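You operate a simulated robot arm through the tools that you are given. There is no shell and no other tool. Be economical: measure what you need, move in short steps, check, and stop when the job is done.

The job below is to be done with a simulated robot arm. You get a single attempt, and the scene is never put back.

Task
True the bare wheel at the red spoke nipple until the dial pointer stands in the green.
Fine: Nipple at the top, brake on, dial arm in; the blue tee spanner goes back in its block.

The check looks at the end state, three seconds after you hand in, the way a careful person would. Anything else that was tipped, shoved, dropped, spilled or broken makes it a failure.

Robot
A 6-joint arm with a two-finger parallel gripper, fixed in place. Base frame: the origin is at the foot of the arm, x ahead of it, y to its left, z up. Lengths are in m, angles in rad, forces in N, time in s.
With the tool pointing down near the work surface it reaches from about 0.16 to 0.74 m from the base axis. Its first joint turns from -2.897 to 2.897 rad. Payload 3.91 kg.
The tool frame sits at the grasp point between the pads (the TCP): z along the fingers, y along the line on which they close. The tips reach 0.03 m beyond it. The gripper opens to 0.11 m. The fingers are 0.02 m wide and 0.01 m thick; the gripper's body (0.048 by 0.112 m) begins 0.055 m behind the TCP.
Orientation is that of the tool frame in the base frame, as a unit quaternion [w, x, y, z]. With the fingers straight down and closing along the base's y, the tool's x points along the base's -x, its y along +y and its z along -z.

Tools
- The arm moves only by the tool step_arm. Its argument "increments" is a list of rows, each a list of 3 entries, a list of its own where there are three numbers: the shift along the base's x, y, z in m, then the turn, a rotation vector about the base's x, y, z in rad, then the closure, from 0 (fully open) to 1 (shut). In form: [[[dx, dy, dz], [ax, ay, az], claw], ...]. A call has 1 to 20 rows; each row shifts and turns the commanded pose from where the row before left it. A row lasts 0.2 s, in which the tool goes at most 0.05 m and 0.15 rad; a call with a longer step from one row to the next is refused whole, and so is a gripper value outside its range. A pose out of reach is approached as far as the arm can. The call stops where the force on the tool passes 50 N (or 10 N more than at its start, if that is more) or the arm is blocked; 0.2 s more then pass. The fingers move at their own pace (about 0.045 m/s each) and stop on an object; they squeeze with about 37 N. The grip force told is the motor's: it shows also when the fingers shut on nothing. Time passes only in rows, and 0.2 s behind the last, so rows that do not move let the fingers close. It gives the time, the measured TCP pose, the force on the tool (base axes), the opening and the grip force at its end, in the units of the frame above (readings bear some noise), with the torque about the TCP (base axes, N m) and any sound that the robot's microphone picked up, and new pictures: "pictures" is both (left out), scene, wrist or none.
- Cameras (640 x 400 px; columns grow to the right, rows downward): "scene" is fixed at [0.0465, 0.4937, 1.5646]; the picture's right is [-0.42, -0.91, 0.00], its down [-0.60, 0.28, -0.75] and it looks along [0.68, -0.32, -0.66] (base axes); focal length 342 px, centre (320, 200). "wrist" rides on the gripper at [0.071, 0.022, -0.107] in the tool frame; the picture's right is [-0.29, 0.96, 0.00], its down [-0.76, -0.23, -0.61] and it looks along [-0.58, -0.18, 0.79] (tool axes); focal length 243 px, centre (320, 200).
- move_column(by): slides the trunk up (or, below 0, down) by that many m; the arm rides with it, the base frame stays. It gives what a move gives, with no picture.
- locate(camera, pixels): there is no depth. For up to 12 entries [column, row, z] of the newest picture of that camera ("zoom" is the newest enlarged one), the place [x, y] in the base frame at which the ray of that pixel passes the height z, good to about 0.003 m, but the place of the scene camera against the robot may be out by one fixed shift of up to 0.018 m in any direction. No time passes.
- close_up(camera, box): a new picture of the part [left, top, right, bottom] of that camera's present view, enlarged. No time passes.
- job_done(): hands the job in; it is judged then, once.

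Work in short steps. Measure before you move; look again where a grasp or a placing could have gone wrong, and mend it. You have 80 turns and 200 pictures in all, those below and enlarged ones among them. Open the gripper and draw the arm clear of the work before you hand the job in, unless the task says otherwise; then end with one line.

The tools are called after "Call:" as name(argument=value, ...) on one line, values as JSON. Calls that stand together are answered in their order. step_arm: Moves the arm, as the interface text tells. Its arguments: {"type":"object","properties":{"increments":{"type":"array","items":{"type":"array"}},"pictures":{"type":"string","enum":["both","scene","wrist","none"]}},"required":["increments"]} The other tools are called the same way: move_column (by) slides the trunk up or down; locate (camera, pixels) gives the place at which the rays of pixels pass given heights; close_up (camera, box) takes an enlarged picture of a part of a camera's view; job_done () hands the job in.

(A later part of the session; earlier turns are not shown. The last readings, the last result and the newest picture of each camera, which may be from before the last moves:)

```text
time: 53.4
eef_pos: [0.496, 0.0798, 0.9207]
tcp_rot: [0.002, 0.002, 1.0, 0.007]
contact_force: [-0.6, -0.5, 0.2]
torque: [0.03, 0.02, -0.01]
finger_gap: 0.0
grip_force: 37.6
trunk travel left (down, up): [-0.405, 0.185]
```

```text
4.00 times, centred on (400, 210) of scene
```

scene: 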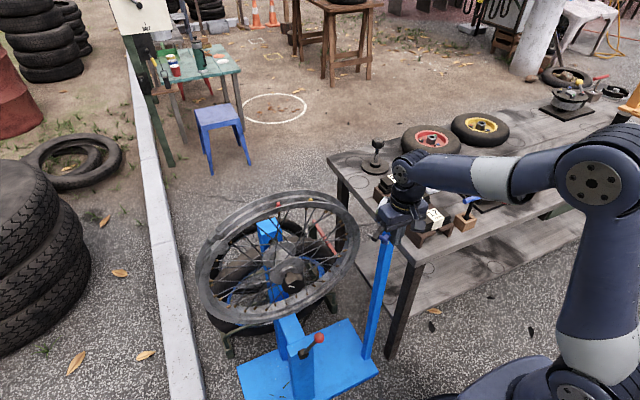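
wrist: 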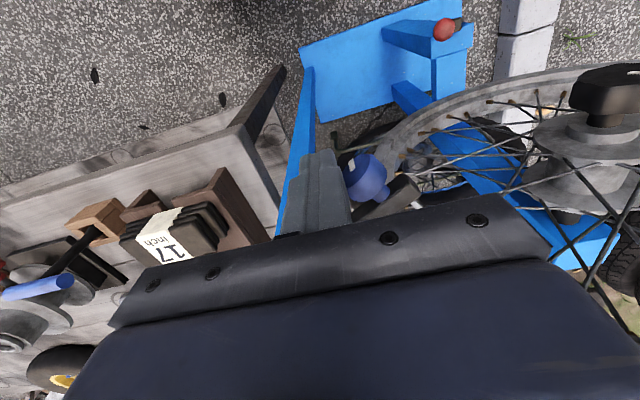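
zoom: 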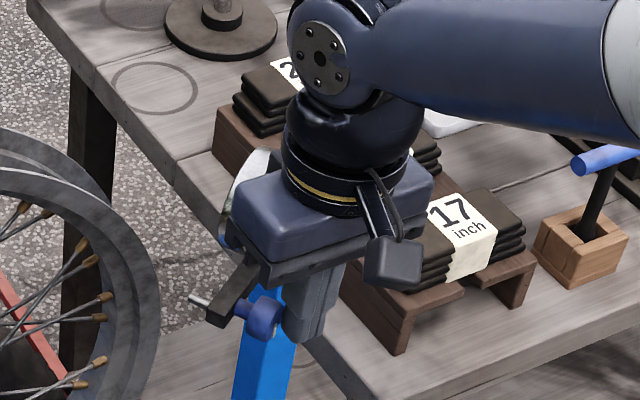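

The dial arm swings freely. I continue along the arc, in small steps toward contact.

Call:
step_arm(increments=[[[0.0085, 0.0115, 0], [0, 0, 0], 1], [[0.009, 0.0106, 0], [0, 0, 0], 1], [[0.0109, 0.009, 0], [0, 0, 0], 1], [[0.0118, 0.0077, 0], [0, 0, 0], 1], [[0, 0, 0], [0, 0, 0], 1]], pictures="both")

Call:
close_up(camera="scene", box=[330, 160, 430, 260])

Call:
close_up(camera="wrist", box=[260, 100, 420, 220])

```text
time: 54.6
eef_pos: [0.5351, 0.1167, 0.921]
tcp_rot: [0.001, 0.003, 1.0, 0.007]
contact_force: [-12.2, -4.2, -0.4]
torque: [0.28, -0.73, -0.31]
finger_gap: 0.0001
grip_force: 36.8
trunk travel left (down, up): [-0.405, 0.185]
```

scene: 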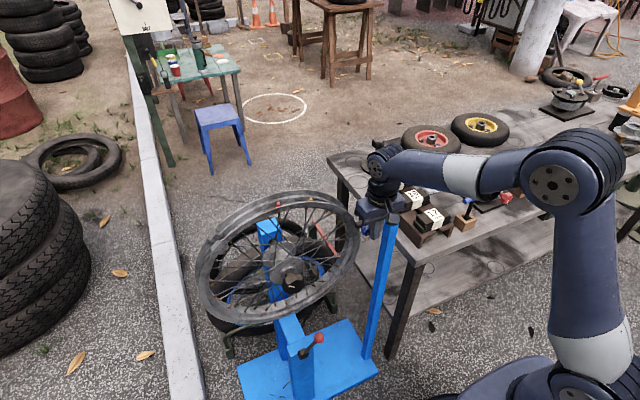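
wrist: 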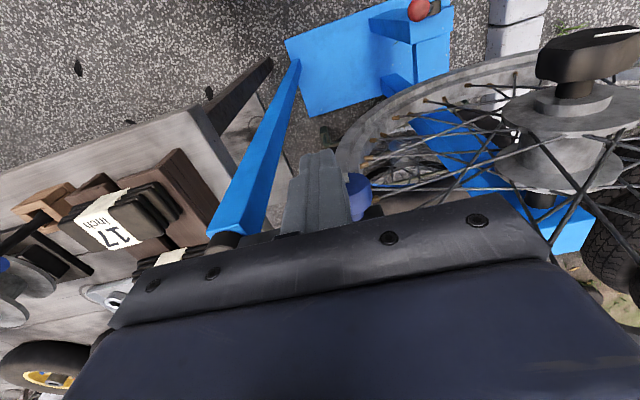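

```text
4.00 times, centred on (380, 210) of scene
```

zoom: 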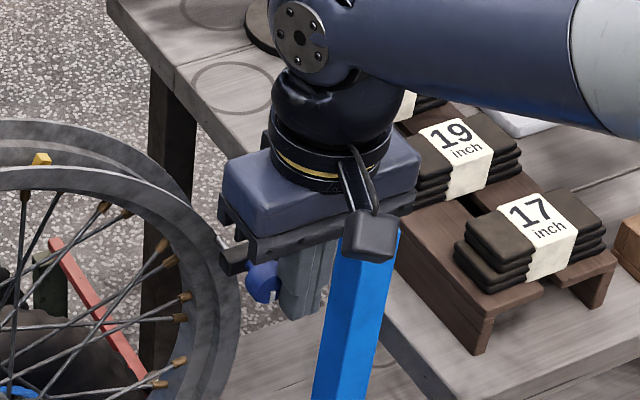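

```text
3.33 times, centred on (340, 160) of wrist
```

zoom: 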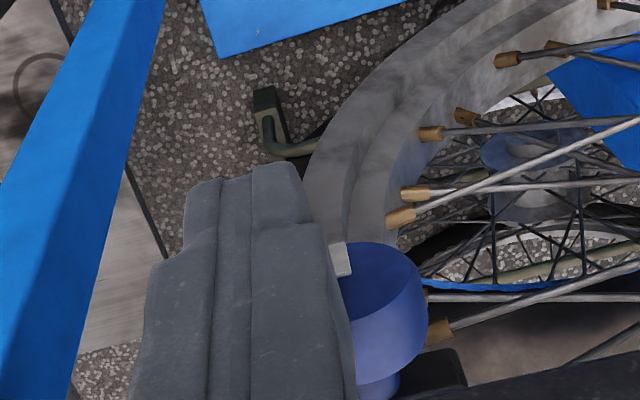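

A 12 N reaction has built up; the probe may be touching the rim. I'll back away and look at the dial.

Call:
step_arm(increments=[[[-0.03, -0.01, 0], [0, 0, 0], 1], [[-0.04, 0, 0.02], [0, 0, 0], 1], [[-0.04, 0, 0.02], [0, 0, 0], 1], [[-0.04, 0, 0.02], [0, 0, 0], 1], [[-0.04, 0.0, 0.02], [0, 0, 0], 1], [[-0.02, 0.03, 0.02], [0, -0.15, 0], 1], [[0.0, 0.03, 0.0], [0, -0.15, 0], 1], [[0, 0, 0], [0, 0, 0], 1]], pictures="both")

Call:
close_up(camera="scene", box=[330, 160, 430, 260])

Call:
close_up(camera="wrist", box=[240, 80, 400, 200])

```text
time: 56.4
eef_pos: [0.328, 0.1695, 1.0218]
tcp_rot: [0.153, 0.001, 0.988, 0.007]
contact_force: [0.4, -0.2, -1.0]
torque: [0.03, -0.01, 0.0]
finger_gap: 0.0002
grip_force: 36.8
trunk travel left (down, up): [-0.405, 0.185]
```

scene: 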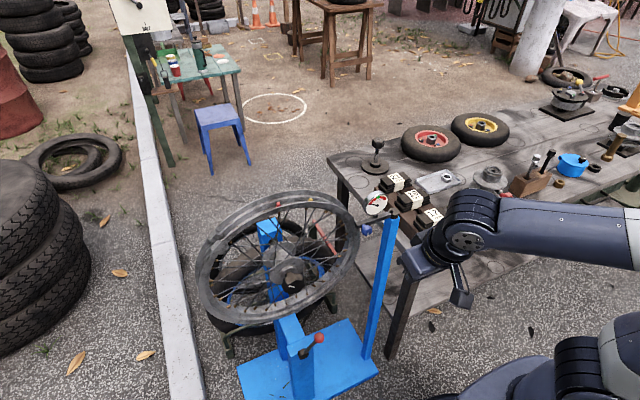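
wrist: 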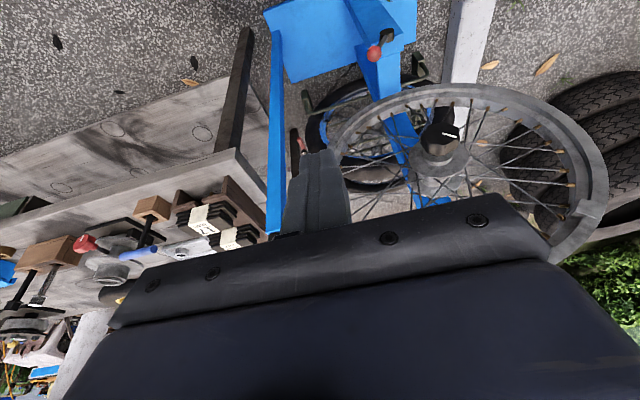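

```text
4.00 times, centred on (380, 210) of scene
```

zoom: 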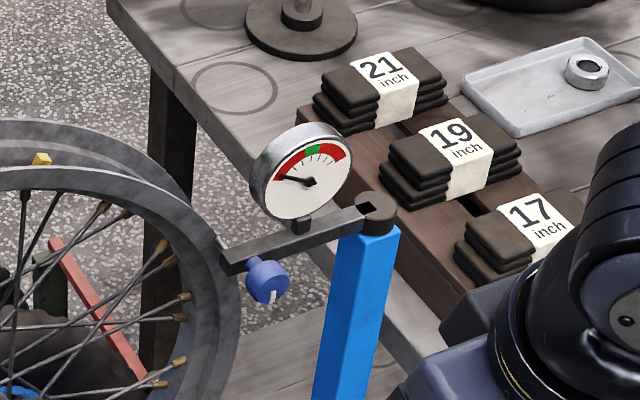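

```text
3.33 times, centred on (320, 140) of wrist
```

zoom: 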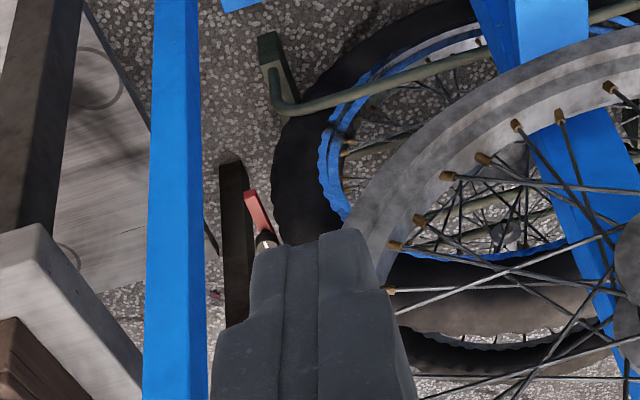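

The scene camera now sees the dial well: pointer in the left red, green at the top. I'll zoom in to check the probe at the rim and read the pointer.

Call:
close_up(camera="scene", box=[362, 188, 402, 218])

Call:
close_up(camera="scene", box=[335, 205, 395, 240])

```text
13.33 times, centred on (382, 203) of scene
```

zoom: 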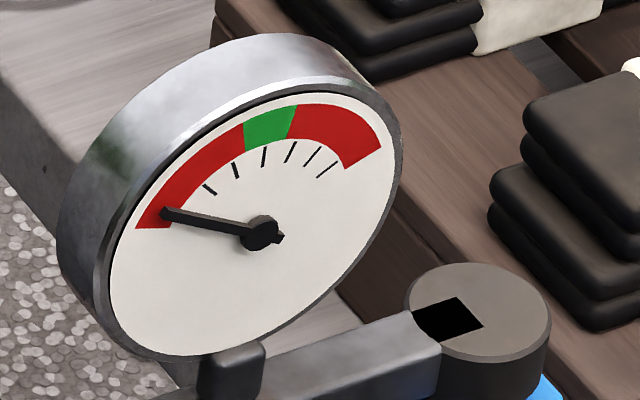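

```text
10.67 times, centred on (365, 222) of scene
```

zoom: 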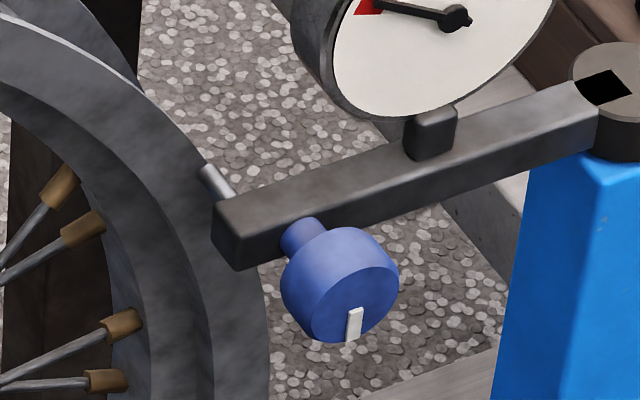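

The probe tip is at or near the flange. I'll return and push the knob once more, gently, to confirm it's against its stop.

Call:
step_arm(increments=[[[0.03, -0.015, 0], [0, 0.15, 0], 1], [[0.04, -0.015, 0], [0, 0.15, 0], 1], [[0.04, -0.015, 0], [0, 0, 0], 1], [[0.04, -0.015, 0.0], [0, 0, 0], 1], [[0.027, 0.0, -0.03], [0, 0, 0], 1], [[0, 0, -0.04], [0, 0, 0], 1], [[0, 0, -0.031], [0, 0, 0], 1], [[0.015, 0.004, 0], [0, 0, 0], 1], [[0.012, 0.004, 0], [0, 0, 0], 1], [[0, 0, 0], [0, 0, 0], 1]], pictures="none")

```text
time: 58.6
eef_pos: [0.5307, 0.1147, 0.919]
tcp_rot: [0.003, 0.003, 1.0, 0.006]
contact_force: [0.4, -0.5, -0.6]
torque: [0.01, -0.01, 0.0]
finger_gap: 0.0
grip_force: 37.0
trunk travel left (down, up): [-0.405, 0.185]
```

Near contact; push a further few millimetres and read the force.

Call:
step_arm(increments=[[[0.003, 0.0015, 0], [0, 0, 0], 1], [[0.003, 0.0015, 0], [0, 0, 0], 1], [[0.003, 0.0015, 0], [0, 0, 0], 1], [[0, 0, 0], [0, 0, 0], 1]], pictures="scene")

Call:
close_up(camera="scene", box=[335, 185, 395, 240])

```text
time: 59.6
eef_pos: [0.5351, 0.1166, 0.9193]
tcp_rot: [0.0, 0.003, 1.0, 0.008]
contact_force: [-41.3, -18.8, -7.6]
torque: [1.28, -2.3, -1.26]
finger_gap: 0.0
grip_force: 36.9
trunk travel left (down, up): [-0.405, 0.185]
```

scene: 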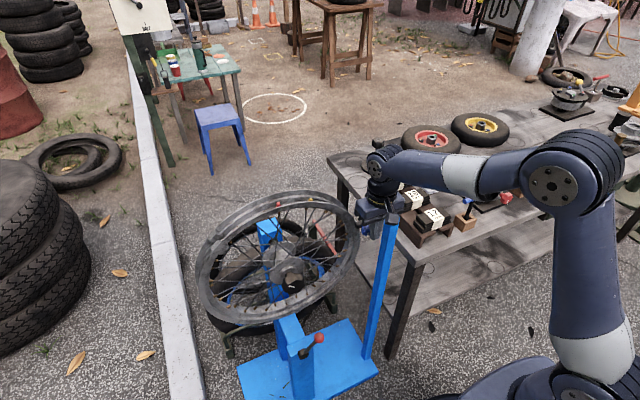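

```text
7.27 times, centred on (365, 212) of scene
```

zoom: 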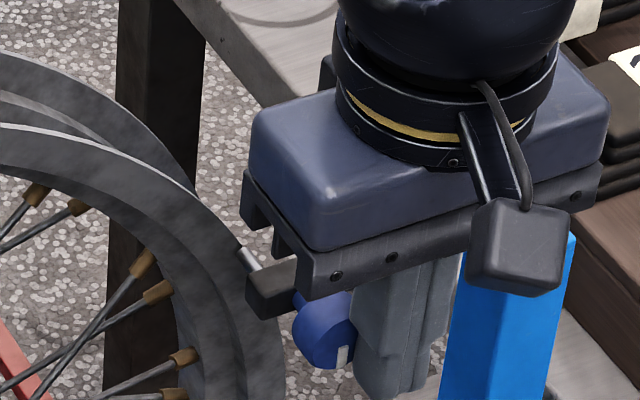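

It's firmly at its stop at the same position, so the dial arm is in. I'll back off, rise, and go over to view the tee spanner in its block near (0.585,−0.27).

Call:
step_arm(increments=[[[-0.03, -0.01, 0], [0, 0, 0], 1], [[-0.04, 0, 0.02], [0, 0, 0], 1], [[-0.03, -0.01, 0.035], [0, 0, 0], 1], [[-0.02, -0.02, 0.04], [0, 0, 0], 1], [[0, -0.045, 0.02], [0, 0, 0], 1], [[0, -0.045, 0.02], [0, 0, 0], 0.5], [[0, -0.045, 0.02], [0, 0, 0], 0.5], [[0, -0.045, 0.02], [0, 0, 0], 0], [[0, -0.045, 0.02], [0, 0, 0], 0], [[0, -0.045, 0.0], [0, 0, 0], 0], [[0, -0.045, 0.0], [0, 0, 0], 0], [[0, 0, 0], [0, 0, 0], 0]], pictures="both")

Call:
close_up(camera="scene", box=[355, 185, 405, 225])

Call:
close_up(camera="wrist", box=[220, 80, 420, 220])

```text
time: 62.2
eef_pos: [0.419, -0.236, 1.1138]
tcp_rot: [0.004, 0.002, 1.0, 0.007]
contact_force: [-0.1, 0.2, -0.2]
torque: [0.02, 0.03, 0.02]
finger_gap: 0.1097
grip_force: 0.1
trunk travel left (down, up): [-0.405, 0.185]
```

scene: 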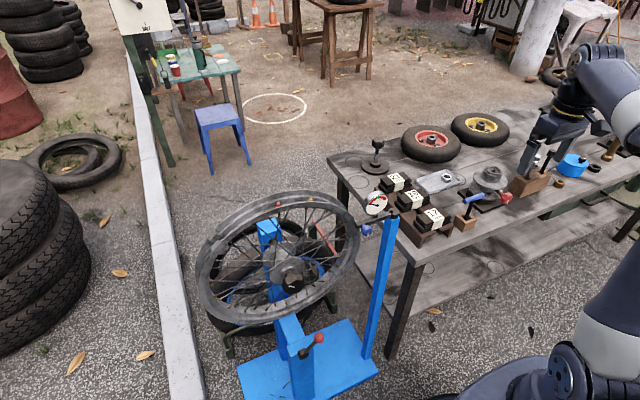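
wrist: 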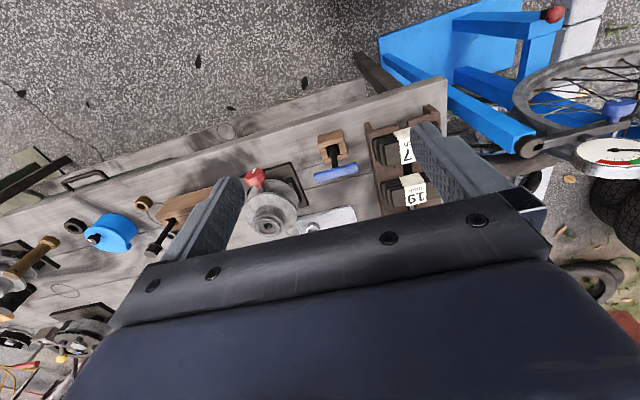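

```text
10.00 times, centred on (380, 205) of scene
```

zoom: 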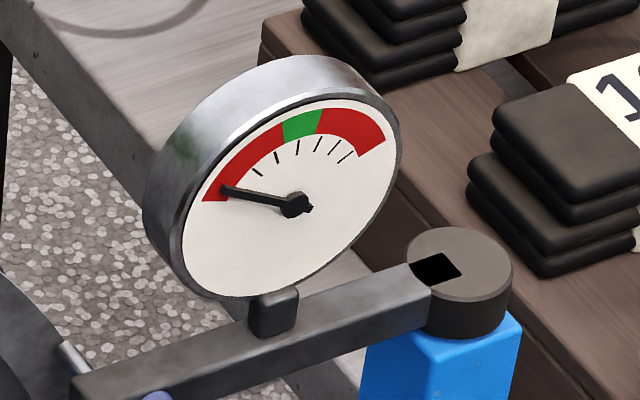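

```text
2.86 times, centred on (320, 150) of wrist
```

zoom: 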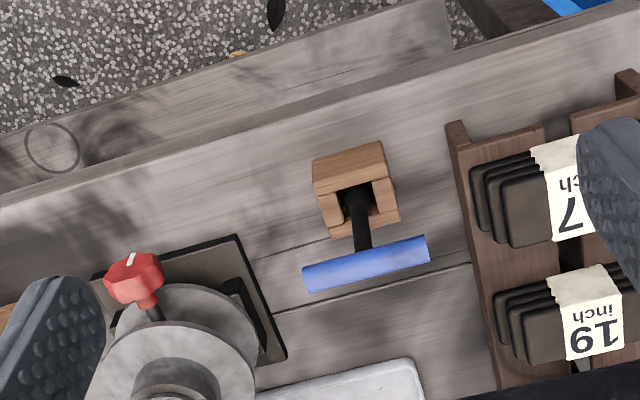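

The tee handle is at wrist (315–358, 178–167). I'll locate the handle ends and block corners.

Call:
locate(camera="wrist", pixels=[[315, 178, 0.84], [358, 167, 0.84], [336, 172.5, 0.84], [336, 172.5, 0.86], [330, 163, 0.8], [318, 148, 0.8], [344, 140, 0.8], [348, 155, 0.8], [300, 148, 0.78], [333, 166, 0.78]])

Call:
close_up(camera="scene", box=[445, 180, 495, 235])

Call:
close_up(camera="wrist", box=[300, 120, 380, 190])

```text
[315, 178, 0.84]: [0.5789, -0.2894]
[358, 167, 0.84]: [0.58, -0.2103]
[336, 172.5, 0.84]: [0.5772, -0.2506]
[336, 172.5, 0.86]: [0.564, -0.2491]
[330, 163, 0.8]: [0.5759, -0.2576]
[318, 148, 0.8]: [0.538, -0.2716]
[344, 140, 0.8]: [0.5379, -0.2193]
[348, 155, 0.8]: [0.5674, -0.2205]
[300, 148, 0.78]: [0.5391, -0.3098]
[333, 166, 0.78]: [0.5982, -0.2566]
```

```text
7.27 times, centred on (470, 208) of scene
```

zoom: 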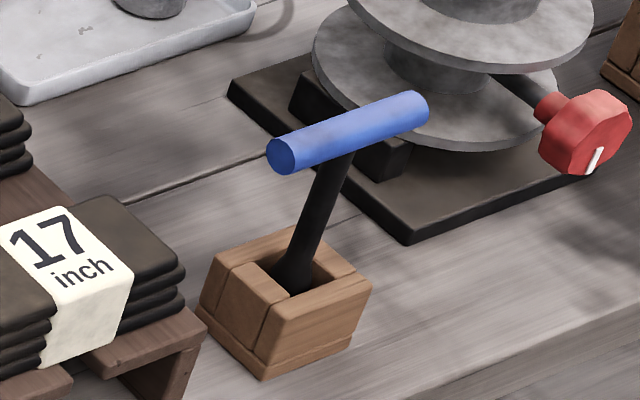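

```text
5.71 times, centred on (340, 155) of wrist
```

zoom: 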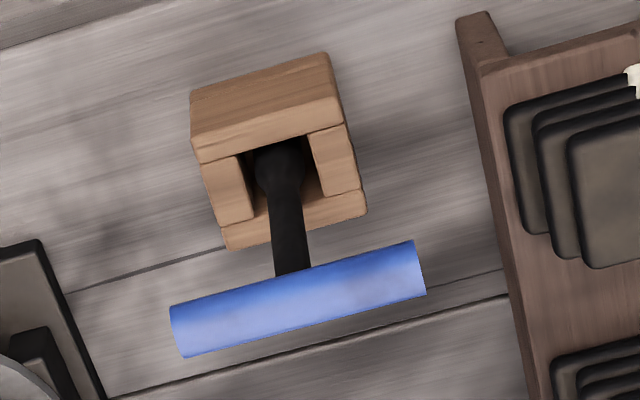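

The handle bar runs along y, centred at about (0.558,−0.2485,0.87). I'll yaw 90° so the fingers close along x and hover above it.

Call:
step_arm(increments=[[[0.0127, -0.0011, 0], [0, 0, 0.1428], 0], [[0.0127, -0.0011, 0], [0, 0, 0.1428], 0], [[0.0127, -0.0011, 0], [0, 0, 0.1428], 0], [[0.0127, -0.0011, 0], [0, 0, 0.1428], 0], [[0.0127, -0.0011, 0], [0, 0, 0.1428], 0], [[0.0127, -0.0011, 0], [0, 0, 0.1428], 0], [[0.0127, -0.0011, 0], [0, 0, 0.1428], 0], [[0.0127, -0.0011, 0], [0, 0, 0.1428], 0], [[0.0127, -0.0011, 0], [0, 0, 0.1428], 0], [[0.0127, -0.0011, -0.03], [0, 0, 0.1428], 0], [[0.0127, -0.0011, -0.03], [0, 0, 0.1428], 0], [[0, 0, -0.04], [0, 0, 0], 0], [[0, 0, 0], [0, 0, 0], 0]], pictures="both")

Call:
close_up(camera="wrist", box=[240, 120, 400, 220])

```text
time: 65.0
eef_pos: [0.5613, -0.248, 1.0145]
tcp_rot: [-0.003, -0.706, 0.708, 0.007]
contact_force: [-0.6, -0.6, -0.8]
torque: [-0.01, -0.02, -0.01]
finger_gap: 0.1101
grip_force: 0.0
trunk travel left (down, up): [-0.405, 0.185]
```

scene: 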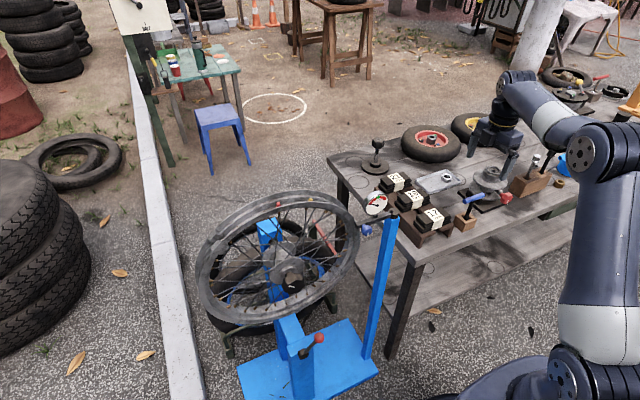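
wrist: 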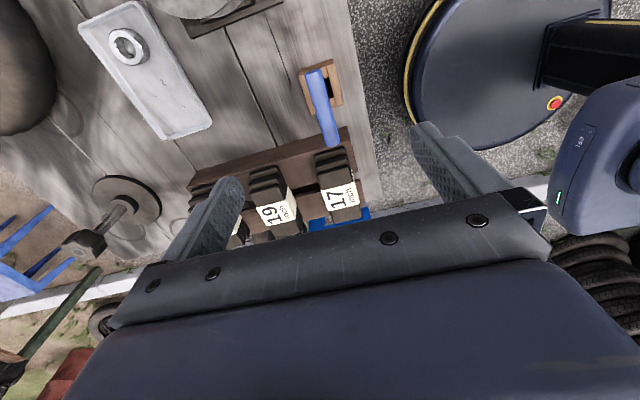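

```text
4.00 times, centred on (320, 170) of wrist
```

zoom: 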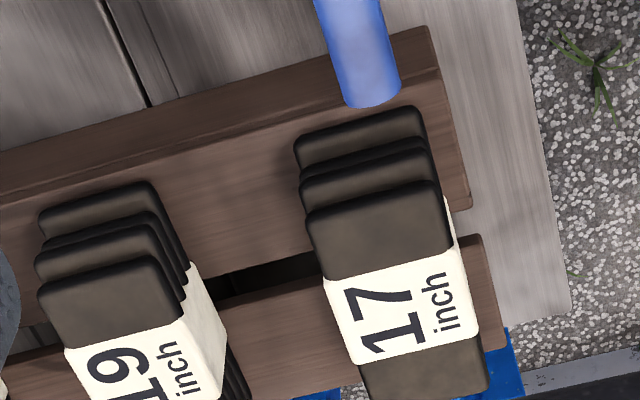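

Handle centre now at wrist (322,107). I'll locate it and its ends at the likely heights.

Call:
locate(camera="wrist", pixels=[[322, 107, 0.86], [322, 107, 0.87], [322, 107, 0.88], [313, 73, 0.87], [331, 141, 0.87], [321, 88, 0.8], [303, 82, 0.8], [336, 90, 0.8]])

Call:
close_up(camera="wrist", box=[280, 50, 360, 150])

```text
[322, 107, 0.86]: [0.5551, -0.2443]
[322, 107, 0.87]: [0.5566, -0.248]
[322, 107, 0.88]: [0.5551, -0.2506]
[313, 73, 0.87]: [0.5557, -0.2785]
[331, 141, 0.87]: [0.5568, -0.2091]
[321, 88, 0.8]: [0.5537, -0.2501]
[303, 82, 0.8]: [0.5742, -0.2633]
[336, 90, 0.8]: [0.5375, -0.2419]
```

```text
4.00 times, centred on (320, 100) of wrist
```

zoom: 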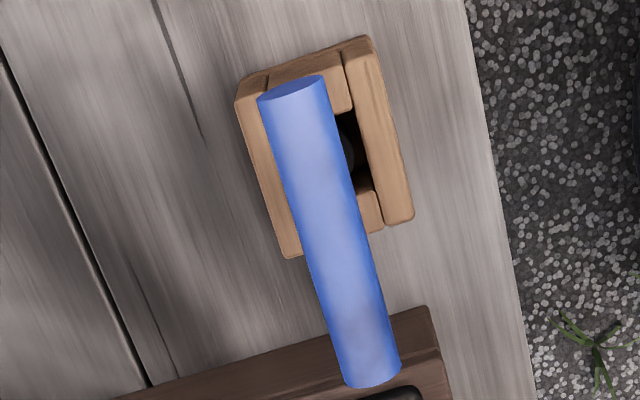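

Handle centre is (0.556,−0.248,0.87). I lower with the fingers open to straddle the bar, then close.

Call:
step_arm(increments=[[[-0.005, 0, -0.04], [0, 0, 0], 0], [[0, 0, -0.04], [0, 0, 0], 0], [[0, 0, -0.035], [0, 0, 0], 0], [[0, 0, -0.027], [0, 0, 0], 0], [[0, 0, 0], [0, 0, 0], 0]], pictures="both")

Call:
close_up(camera="scene", box=[440, 140, 520, 230])

```text
time: 66.2
eef_pos: [0.5539, -0.2471, 0.8723]
tcp_rot: [-0.003, -0.705, 0.709, 0.008]
contact_force: [-0.8, 0.2, -0.4]
torque: [0.02, 0.01, -0.01]
finger_gap: 0.1101
grip_force: 0.0
trunk travel left (down, up): [-0.405, 0.185]
```

scene: 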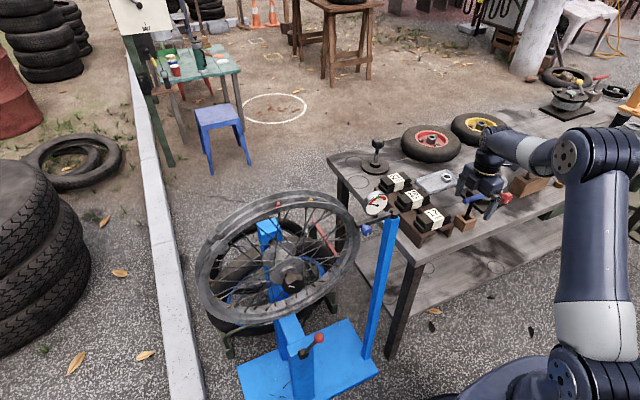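
wrist: 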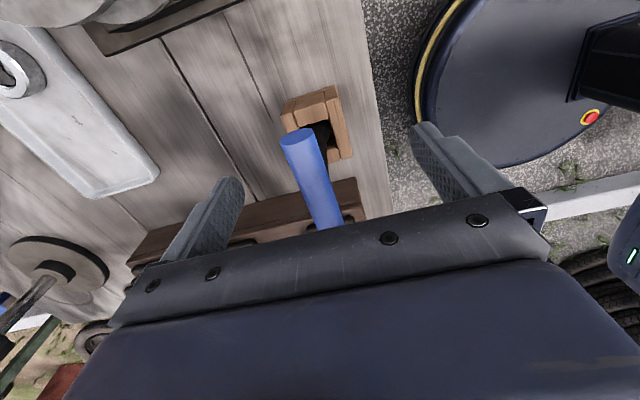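

```text
4.44 times, centred on (480, 185) of scene
```

zoom: 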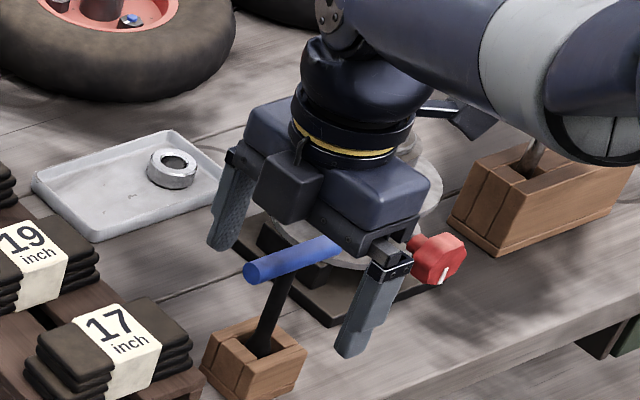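

The bar runs between the fingers through the TCP. Closing.

Call:
step_arm(increments=[[[0, 0, 0], [0, 0, 0], 1], [[0, 0, 0], [0, 0, 0], 1], [[0, 0, 0], [0, 0, 0], 1], [[0, 0, 0], [0, 0, 0], 1], [[0, 0, 0], [0, 0, 0], 1], [[0, 0, 0], [0, 0, 0], 1], [[0, 0, 0], [0, 0, 0], 1]], pictures="none")

Call:
close_up(camera="wrist", box=[240, 100, 400, 220])

Call:
close_up(camera="scene", box=[440, 140, 520, 230])

```text
time: 67.8
eef_pos: [0.5557, -0.2471, 0.8728]
tcp_rot: [-0.003, -0.706, 0.709, 0.007]
contact_force: [0.1, 0.4, 0.6]
torque: [0.0, -0.07, -0.04]
finger_gap: 0.0142
grip_force: 37.2
trunk travel left (down, up): [-0.405, 0.185]
```

```text
3.33 times, centred on (320, 160) of wrist
```

zoom: 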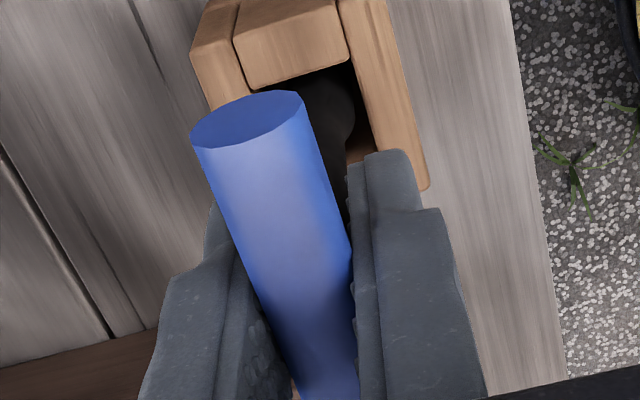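

```text
4.44 times, centred on (480, 185) of scene
```

zoom: 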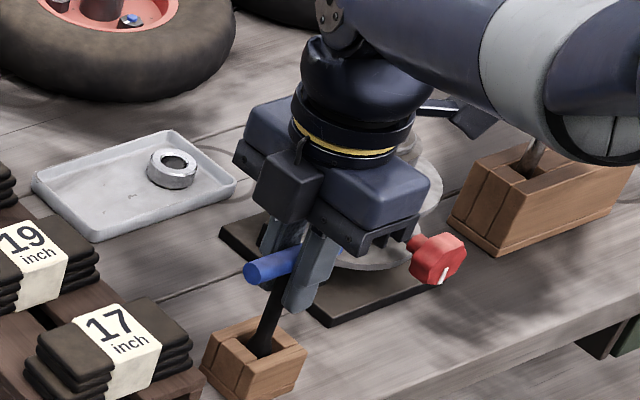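

Gripped at 0.014 m with no side force; pick pose recorded as (0.5557,−0.2471,0.8728). Lift straight up.

Call:
step_arm(increments=[[[0, 0, 0.02], [0, 0, 0], 1], [[0, 0, 0.02], [0, 0, 0], 1], [[0, 0, 0.03], [0, 0, 0], 1], [[0, 0, 0.04], [0, 0, 0], 1], [[0, 0, 0.04], [0, 0, 0], 1], [[0, 0, 0.04], [0, 0, 0], 1], [[0, 0, 0], [0, 0, 0], 1]], pictures="both")

Call:
close_up(camera="scene", box=[440, 80, 540, 230])

Call:
close_up(camera="wrist", box=[240, 60, 400, 220])

```text
time: 69.4
eef_pos: [0.5566, -0.2471, 1.0627]
tcp_rot: [-0.002, -0.705, 0.709, 0.007]
contact_force: [0.5, 0.3, -0.2]
torque: [0.01, 0.02, -0.04]
finger_gap: 0.014
grip_force: 36.9
trunk travel left (down, up): [-0.405, 0.185]
```

scene: 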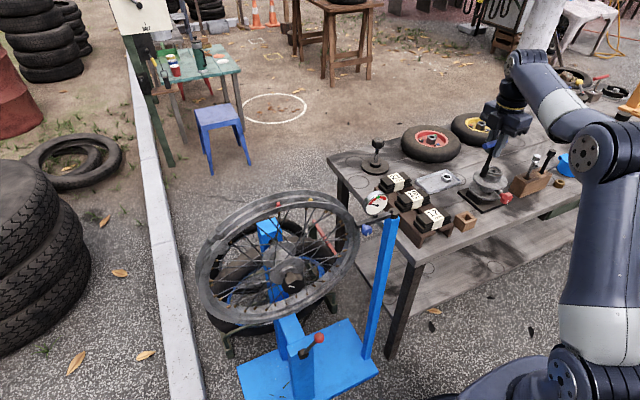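
wrist: 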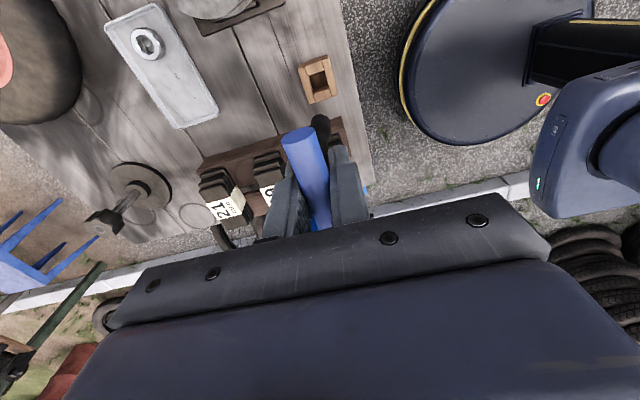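

```text
2.67 times, centred on (490, 155) of scene
```

zoom: 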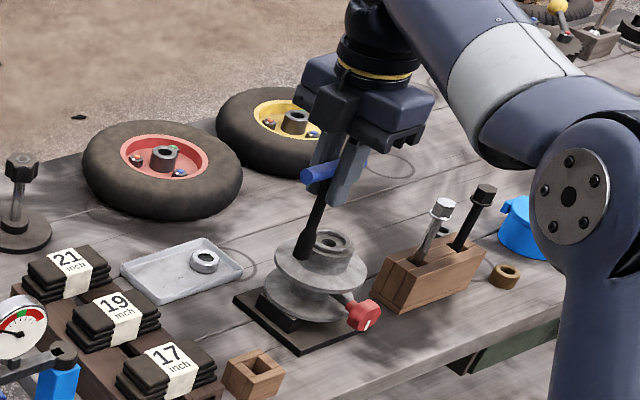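

```text
2.50 times, centred on (320, 140) of wrist
```

zoom: 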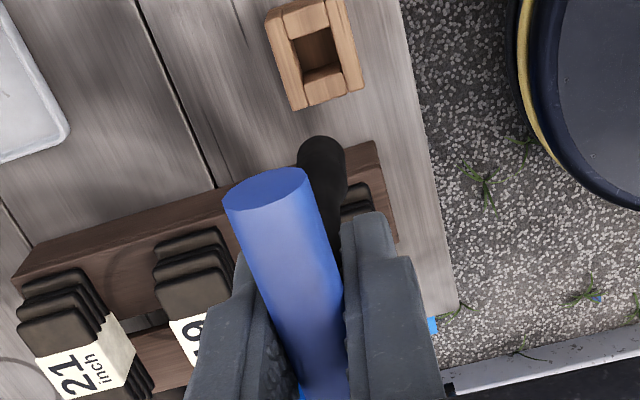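

The spanner is out, hangs vertically, and its socket end is about 0.11 m below the TCP. I'll raise the trunk, then carry it at height over the dial to above the nipple.

Call:
move_column(by=0.12)

Call:
step_arm(increments=[[[0, 0, 0.02], [0, 0, 0], 1], [[0.0, 0.04, 0.01], [0, 0, 0], 1], [[0.005, 0.042, 0], [0, 0, 0], 1], [[0.005, 0.042, 0], [0, 0, 0], 1], [[0.005, 0.042, 0], [0, 0, 0], 1], [[0.005, 0.042, 0], [0, 0, 0], 1], [[0.005, 0.042, 0], [0, 0, 0], 1], [[0.005, 0.042, 0], [0, 0, 0], 1], [[0.005, 0.042, 0], [0, 0, 0], 1], [[0.005, 0.042, 0], [0, 0, 0], 1], [[0.005, 0.042, 0], [0, 0, 0], 1], [[0.005, 0.04, 0], [0, 0, 0], 1], [[0.006, 0.04, 0], [0, 0, 0], 1], [[0.008, 0.04, 0], [0, 0, 0], 1], [[0, 0, 0], [0, 0, 0], 1]], pictures="both")

Call:
close_up(camera="wrist", box=[240, 60, 400, 220])

Call:
close_up(camera="scene", box=[220, 80, 380, 240])

```text
time: 70.9
eef_pos: [0.5569, -0.2473, 1.1825]
tcp_rot: [-0.003, -0.705, 0.709, 0.007]
contact_force: [0.2, 0.0, -0.8]
torque: [0.0, 0.02, 0.0]
finger_gap: 0.0143
grip_force: 37.5
trunk travel left (down, up): [-0.525, 0.065]
```

```text
time: 74.1
eef_pos: [0.6166, 0.2885, 1.194]
tcp_rot: [0.005, -0.705, 0.709, 0.004]
contact_force: [0.0, 1.0, -1.2]
torque: [-0.06, -0.01, 0.0]
finger_gap: 0.0142
grip_force: 37.4
out of reach, approached as far as the arm can: row 14
trunk travel left (down, up): [-0.525, 0.065]
```

scene: 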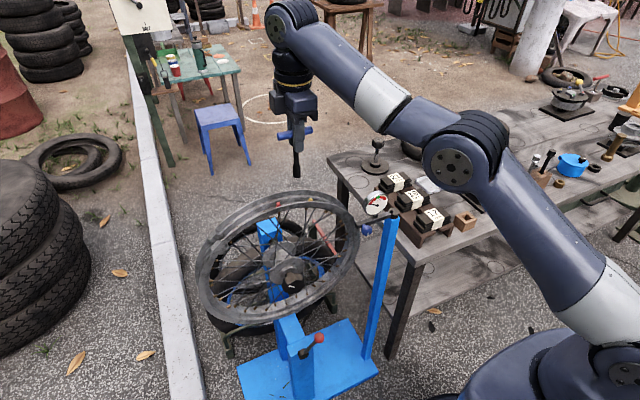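
wrist: 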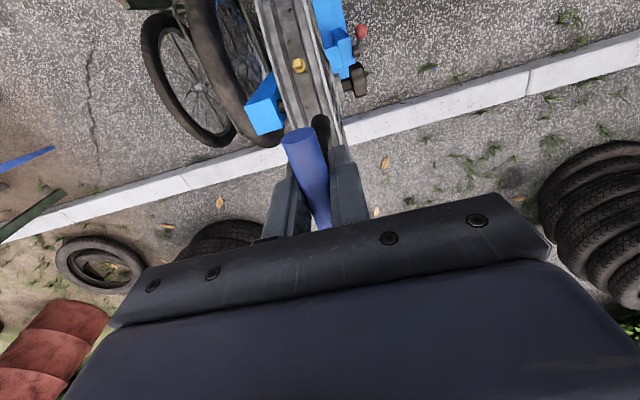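

```text
2.50 times, centred on (320, 140) of wrist
```

zoom: 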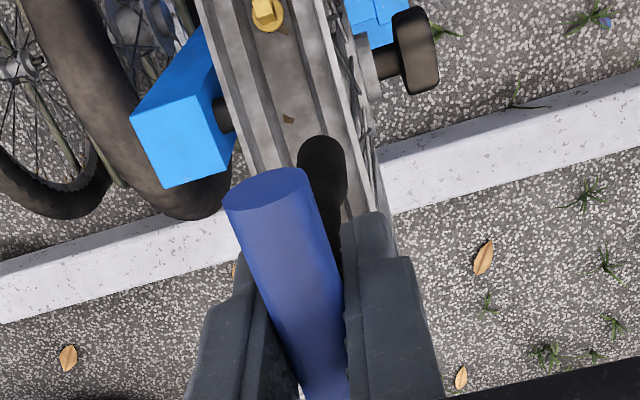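

```text
2.50 times, centred on (300, 160) of scene
```

zoom: 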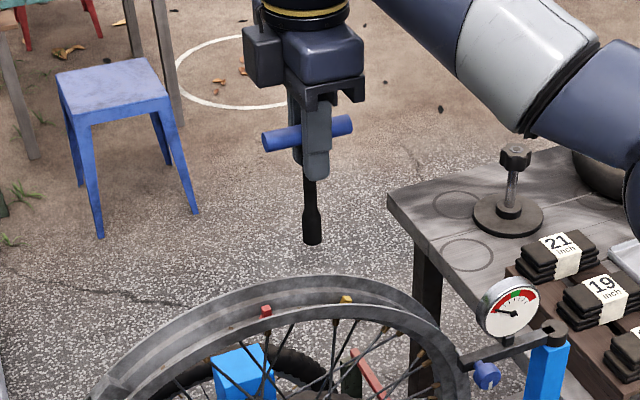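

Reach is limited at this height, and a higher trunk with a lower tool will help. I raise the trunk 0.06 and lower the tool to about 1.15 before moving on.

Call:
move_column(by=0.06)

Call:
step_arm(increments=[[[0, 0, -0.035], [0, 0, 0], 1], [[0, 0, -0.035], [0, 0, 0], 1], [[0, 0.01, -0.025], [0, 0, 0], 1], [[0.002, 0.02, 0], [0, 0, 0], 1], [[0, 0, 0], [0, 0, 0], 1]], pictures="both")

Call:
close_up(camera="wrist", box=[240, 60, 400, 220])

Call:
close_up(camera="scene", box=[220, 80, 380, 240])

```text
time: 75.1
eef_pos: [0.6153, 0.2871, 1.2545]
tcp_rot: [0.005, -0.705, 0.709, 0.005]
contact_force: [0.0, 0.5, -1.0]
torque: [0.04, -0.02, 0.0]
finger_gap: 0.014
grip_force: 37.2
trunk travel left (down, up): [-0.585, 0.005]
```

```text
time: 76.3
eef_pos: [0.617, 0.3196, 1.1588]
tcp_rot: [0.005, -0.705, 0.709, 0.005]
contact_force: [-0.4, 0.7, -1.3]
torque: [0.01, 0.01, 0.03]
finger_gap: 0.0142
grip_force: 36.6
trunk travel left (down, up): [-0.585, 0.005]
```

scene: 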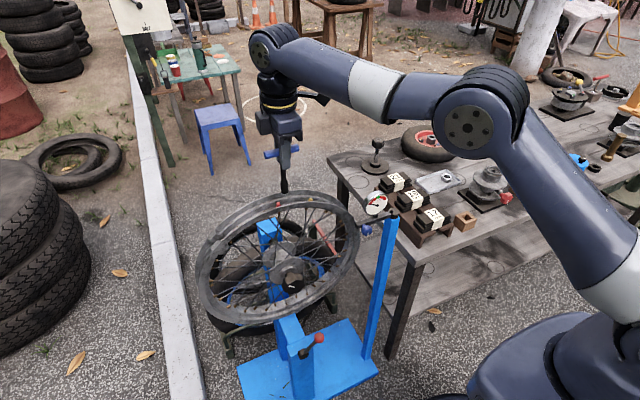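
wrist: 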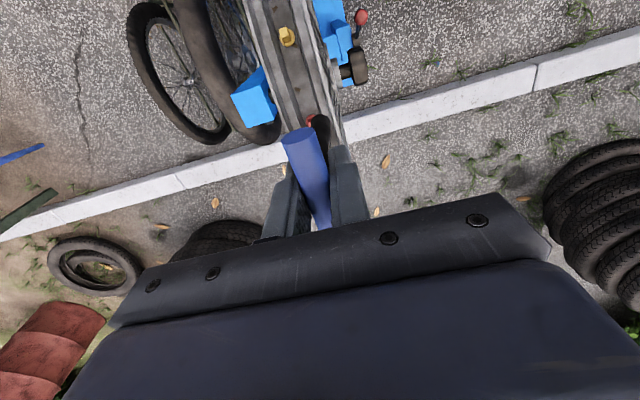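

```text
2.50 times, centred on (320, 140) of wrist
```

zoom: 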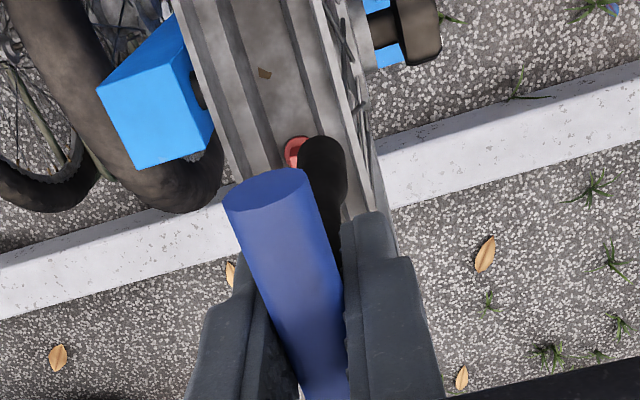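

```text
2.50 times, centred on (300, 160) of scene
```

zoom: 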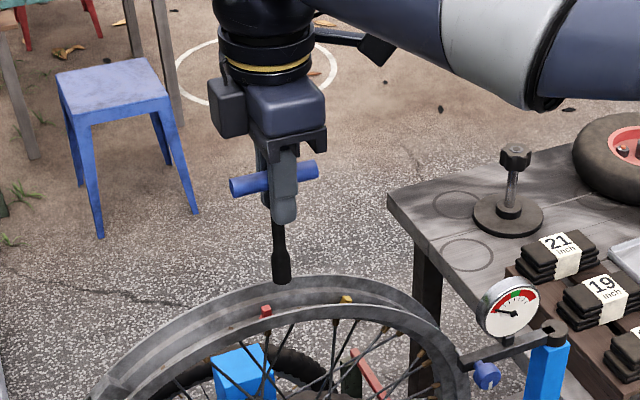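

Reach is fine now. I'll locate the visible part of the nipple (310,116) to refine its position.

Call:
locate(camera="wrist", pixels=[[308, 121, 1.0], [308, 121, 1.01], [310, 116, 0.995], [311, 114, 0.995], [286, 36, 1.0]])

Call:
close_up(camera="wrist", box=[290, 100, 340, 140])

Call:
close_up(camera="scene", box=[260, 160, 320, 220])

```text
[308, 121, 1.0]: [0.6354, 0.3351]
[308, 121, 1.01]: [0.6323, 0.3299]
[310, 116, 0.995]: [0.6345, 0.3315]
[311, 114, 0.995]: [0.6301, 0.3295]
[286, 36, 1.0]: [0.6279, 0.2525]
```

```text
10.00 times, centred on (315, 120) of wrist
```

zoom: 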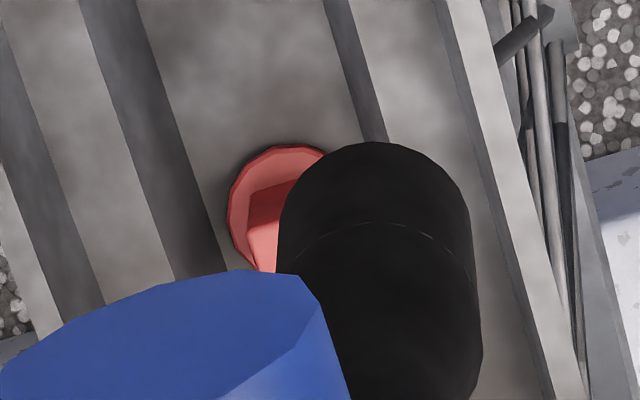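

```text
6.67 times, centred on (290, 190) of scene
```

zoom: 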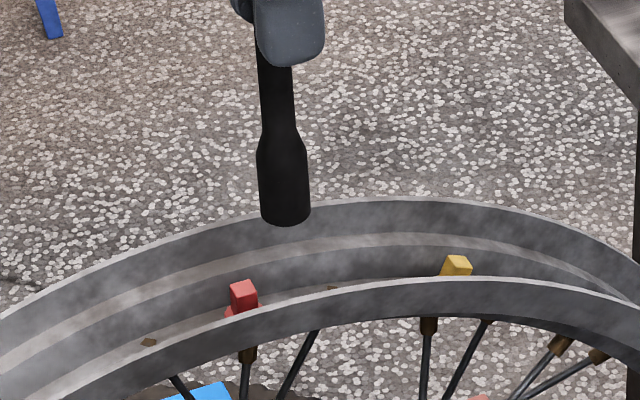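

Best estimate of the nipple axis is (0.630,0.336). I move over it and lower until the socket is just above the nipple.

Call:
step_arm(increments=[[[0.0125, 0.0162, 0], [0, 0, 0], 1], [[0, 0, -0.02], [0, 0, 0], 1], [[0, 0, 0], [0, 0, 0], 1], [[0, 0, 0], [0, 0, 0], 1]], pictures="both")

Call:
close_up(camera="wrist", box=[280, 90, 360, 150])

Call:
close_up(camera="scene", box=[250, 160, 310, 220])

```text
time: 77.3
eef_pos: [0.6313, 0.3338, 1.1378]
tcp_rot: [0.005, -0.705, 0.709, 0.005]
contact_force: [-0.2, 0.7, -1.5]
torque: [-0.01, -0.02, 0.03]
finger_gap: 0.0139
grip_force: 36.9
trunk travel left (down, up): [-0.585, 0.005]
```

scene: 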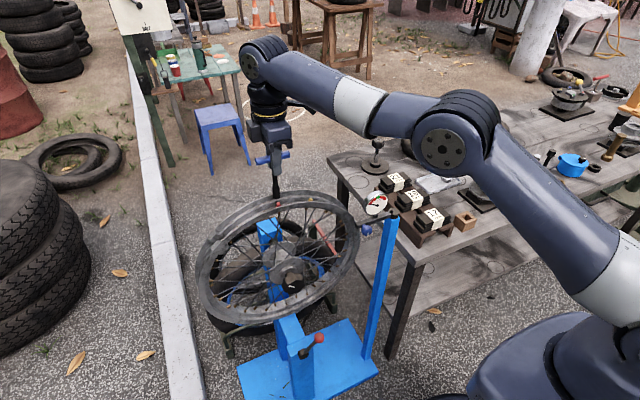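
wrist: 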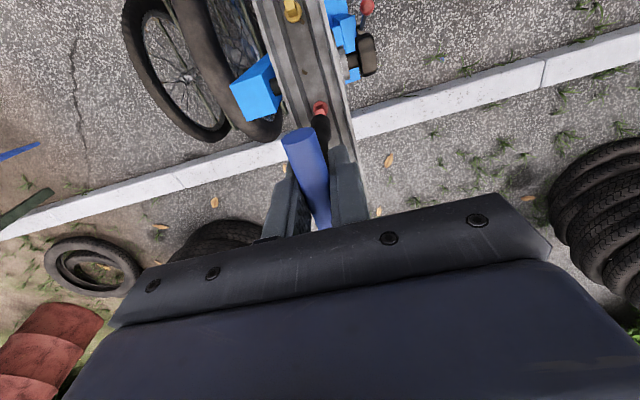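

```text
6.67 times, centred on (320, 120) of wrist
```

zoom: 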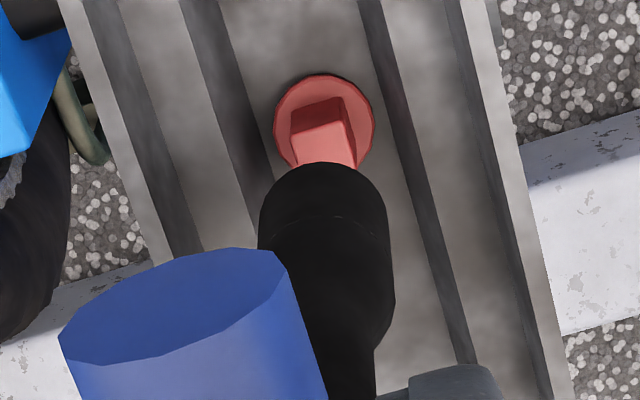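

```text
6.67 times, centred on (280, 190) of scene
```

zoom: 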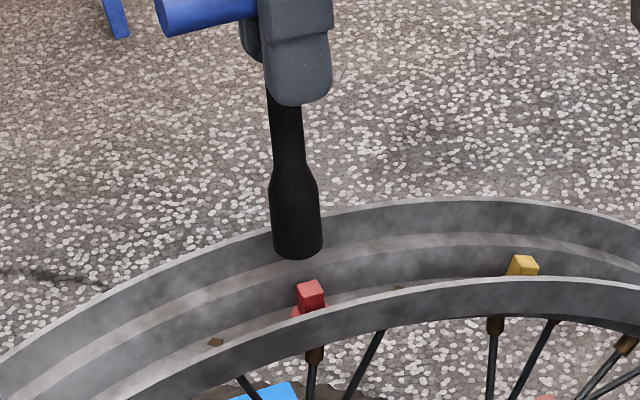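

Aligned sideways. I'll locate the nipple disk centre (320.6,108.3) at rim-floor heights to check the depth direction.

Call:
locate(camera="wrist", pixels=[[320.6, 108.3, 0.98], [320.6, 108.3, 0.99], [320.6, 108.3, 1.0], [320.6, 108.3, 1.01], [292, 10, 0.99]])

Call:
close_up(camera="wrist", box=[300, 95, 340, 125])

```text
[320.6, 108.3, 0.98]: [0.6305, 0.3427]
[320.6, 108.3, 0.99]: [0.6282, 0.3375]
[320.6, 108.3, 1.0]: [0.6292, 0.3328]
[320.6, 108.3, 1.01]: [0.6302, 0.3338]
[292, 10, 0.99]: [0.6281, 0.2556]
```

```text
13.33 times, centred on (320, 110) of wrist
```

zoom: 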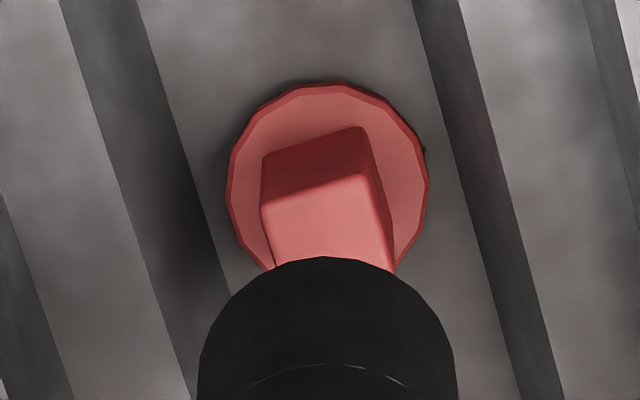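

The block is square and aligned with x/y, matching the current yaw; its centre is about (0.629,0.335). I nudge and lower slowly, watching the force.

Call:
step_arm(increments=[[[-0.0018, 0.001, -0.006], [0, 0, 0], 1], [[0, 0, -0.006], [0, 0, 0], 1], [[0, 0, -0.005], [0, 0, 0], 1], [[0, 0, 0], [0, 0, 0], 1]], pictures="none")

Call:
close_up(camera="wrist", box=[290, 85, 350, 130])

Call:
close_up(camera="scene", box=[255, 170, 305, 220])

```text
time: 78.3
eef_pos: [0.6279, 0.3352, 1.1221]
tcp_rot: [0.006, -0.705, 0.709, 0.005]
contact_force: [-0.5, -0.4, -1.2]
torque: [0.02, -0.02, -0.05]
finger_gap: 0.014
grip_force: 37.0
trunk travel left (down, up): [-0.585, 0.005]
```

```text
8.89 times, centred on (320, 108) of wrist
```

zoom: 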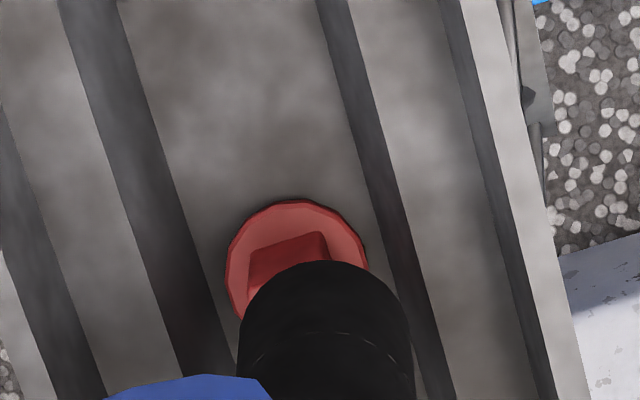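

```text
8.00 times, centred on (280, 195) of scene
```

zoom: 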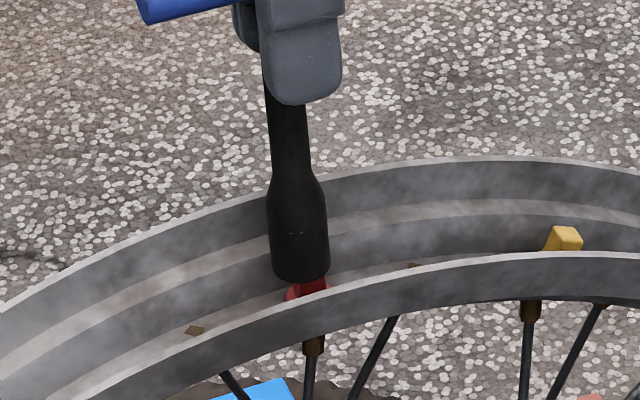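

The nipple is about 3 px left of the socket in the wrist view and 1 px right in the scene, so I correct dx +0.0013, dy −0.0025 and lower further.

Call:
step_arm(increments=[[[0.0013, -0.0025, 0], [0, 0, 0], 1], [[0, 0, -0.004], [0, 0, 0], 1], [[0, 0, 0], [0, 0, 0], 1]], pictures="none")

Call:
close_up(camera="wrist", box=[290, 85, 350, 130])

Call:
close_up(camera="scene", box=[265, 180, 300, 215])

```text
time: 79.1
eef_pos: [0.6296, 0.3324, 1.1173]
tcp_rot: [0.006, -0.705, 0.709, 0.006]
contact_force: [0.9, 0.6, -0.8]
torque: [0.02, -0.01, 0.0]
finger_gap: 0.0142
grip_force: 36.4
trunk travel left (down, up): [-0.585, 0.005]
```

```text
8.89 times, centred on (320, 108) of wrist
```

zoom: 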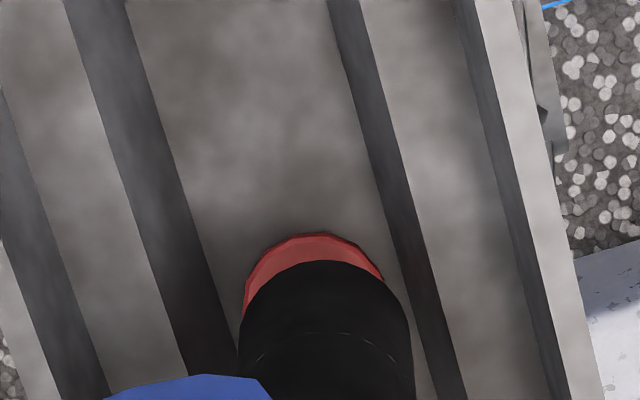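

```text
11.43 times, centred on (282, 198) of scene
```

zoom: 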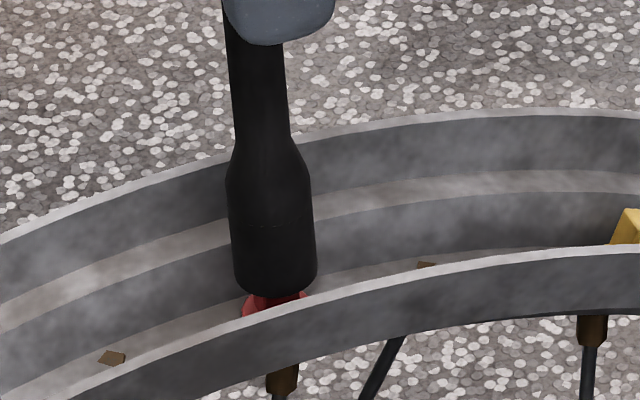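

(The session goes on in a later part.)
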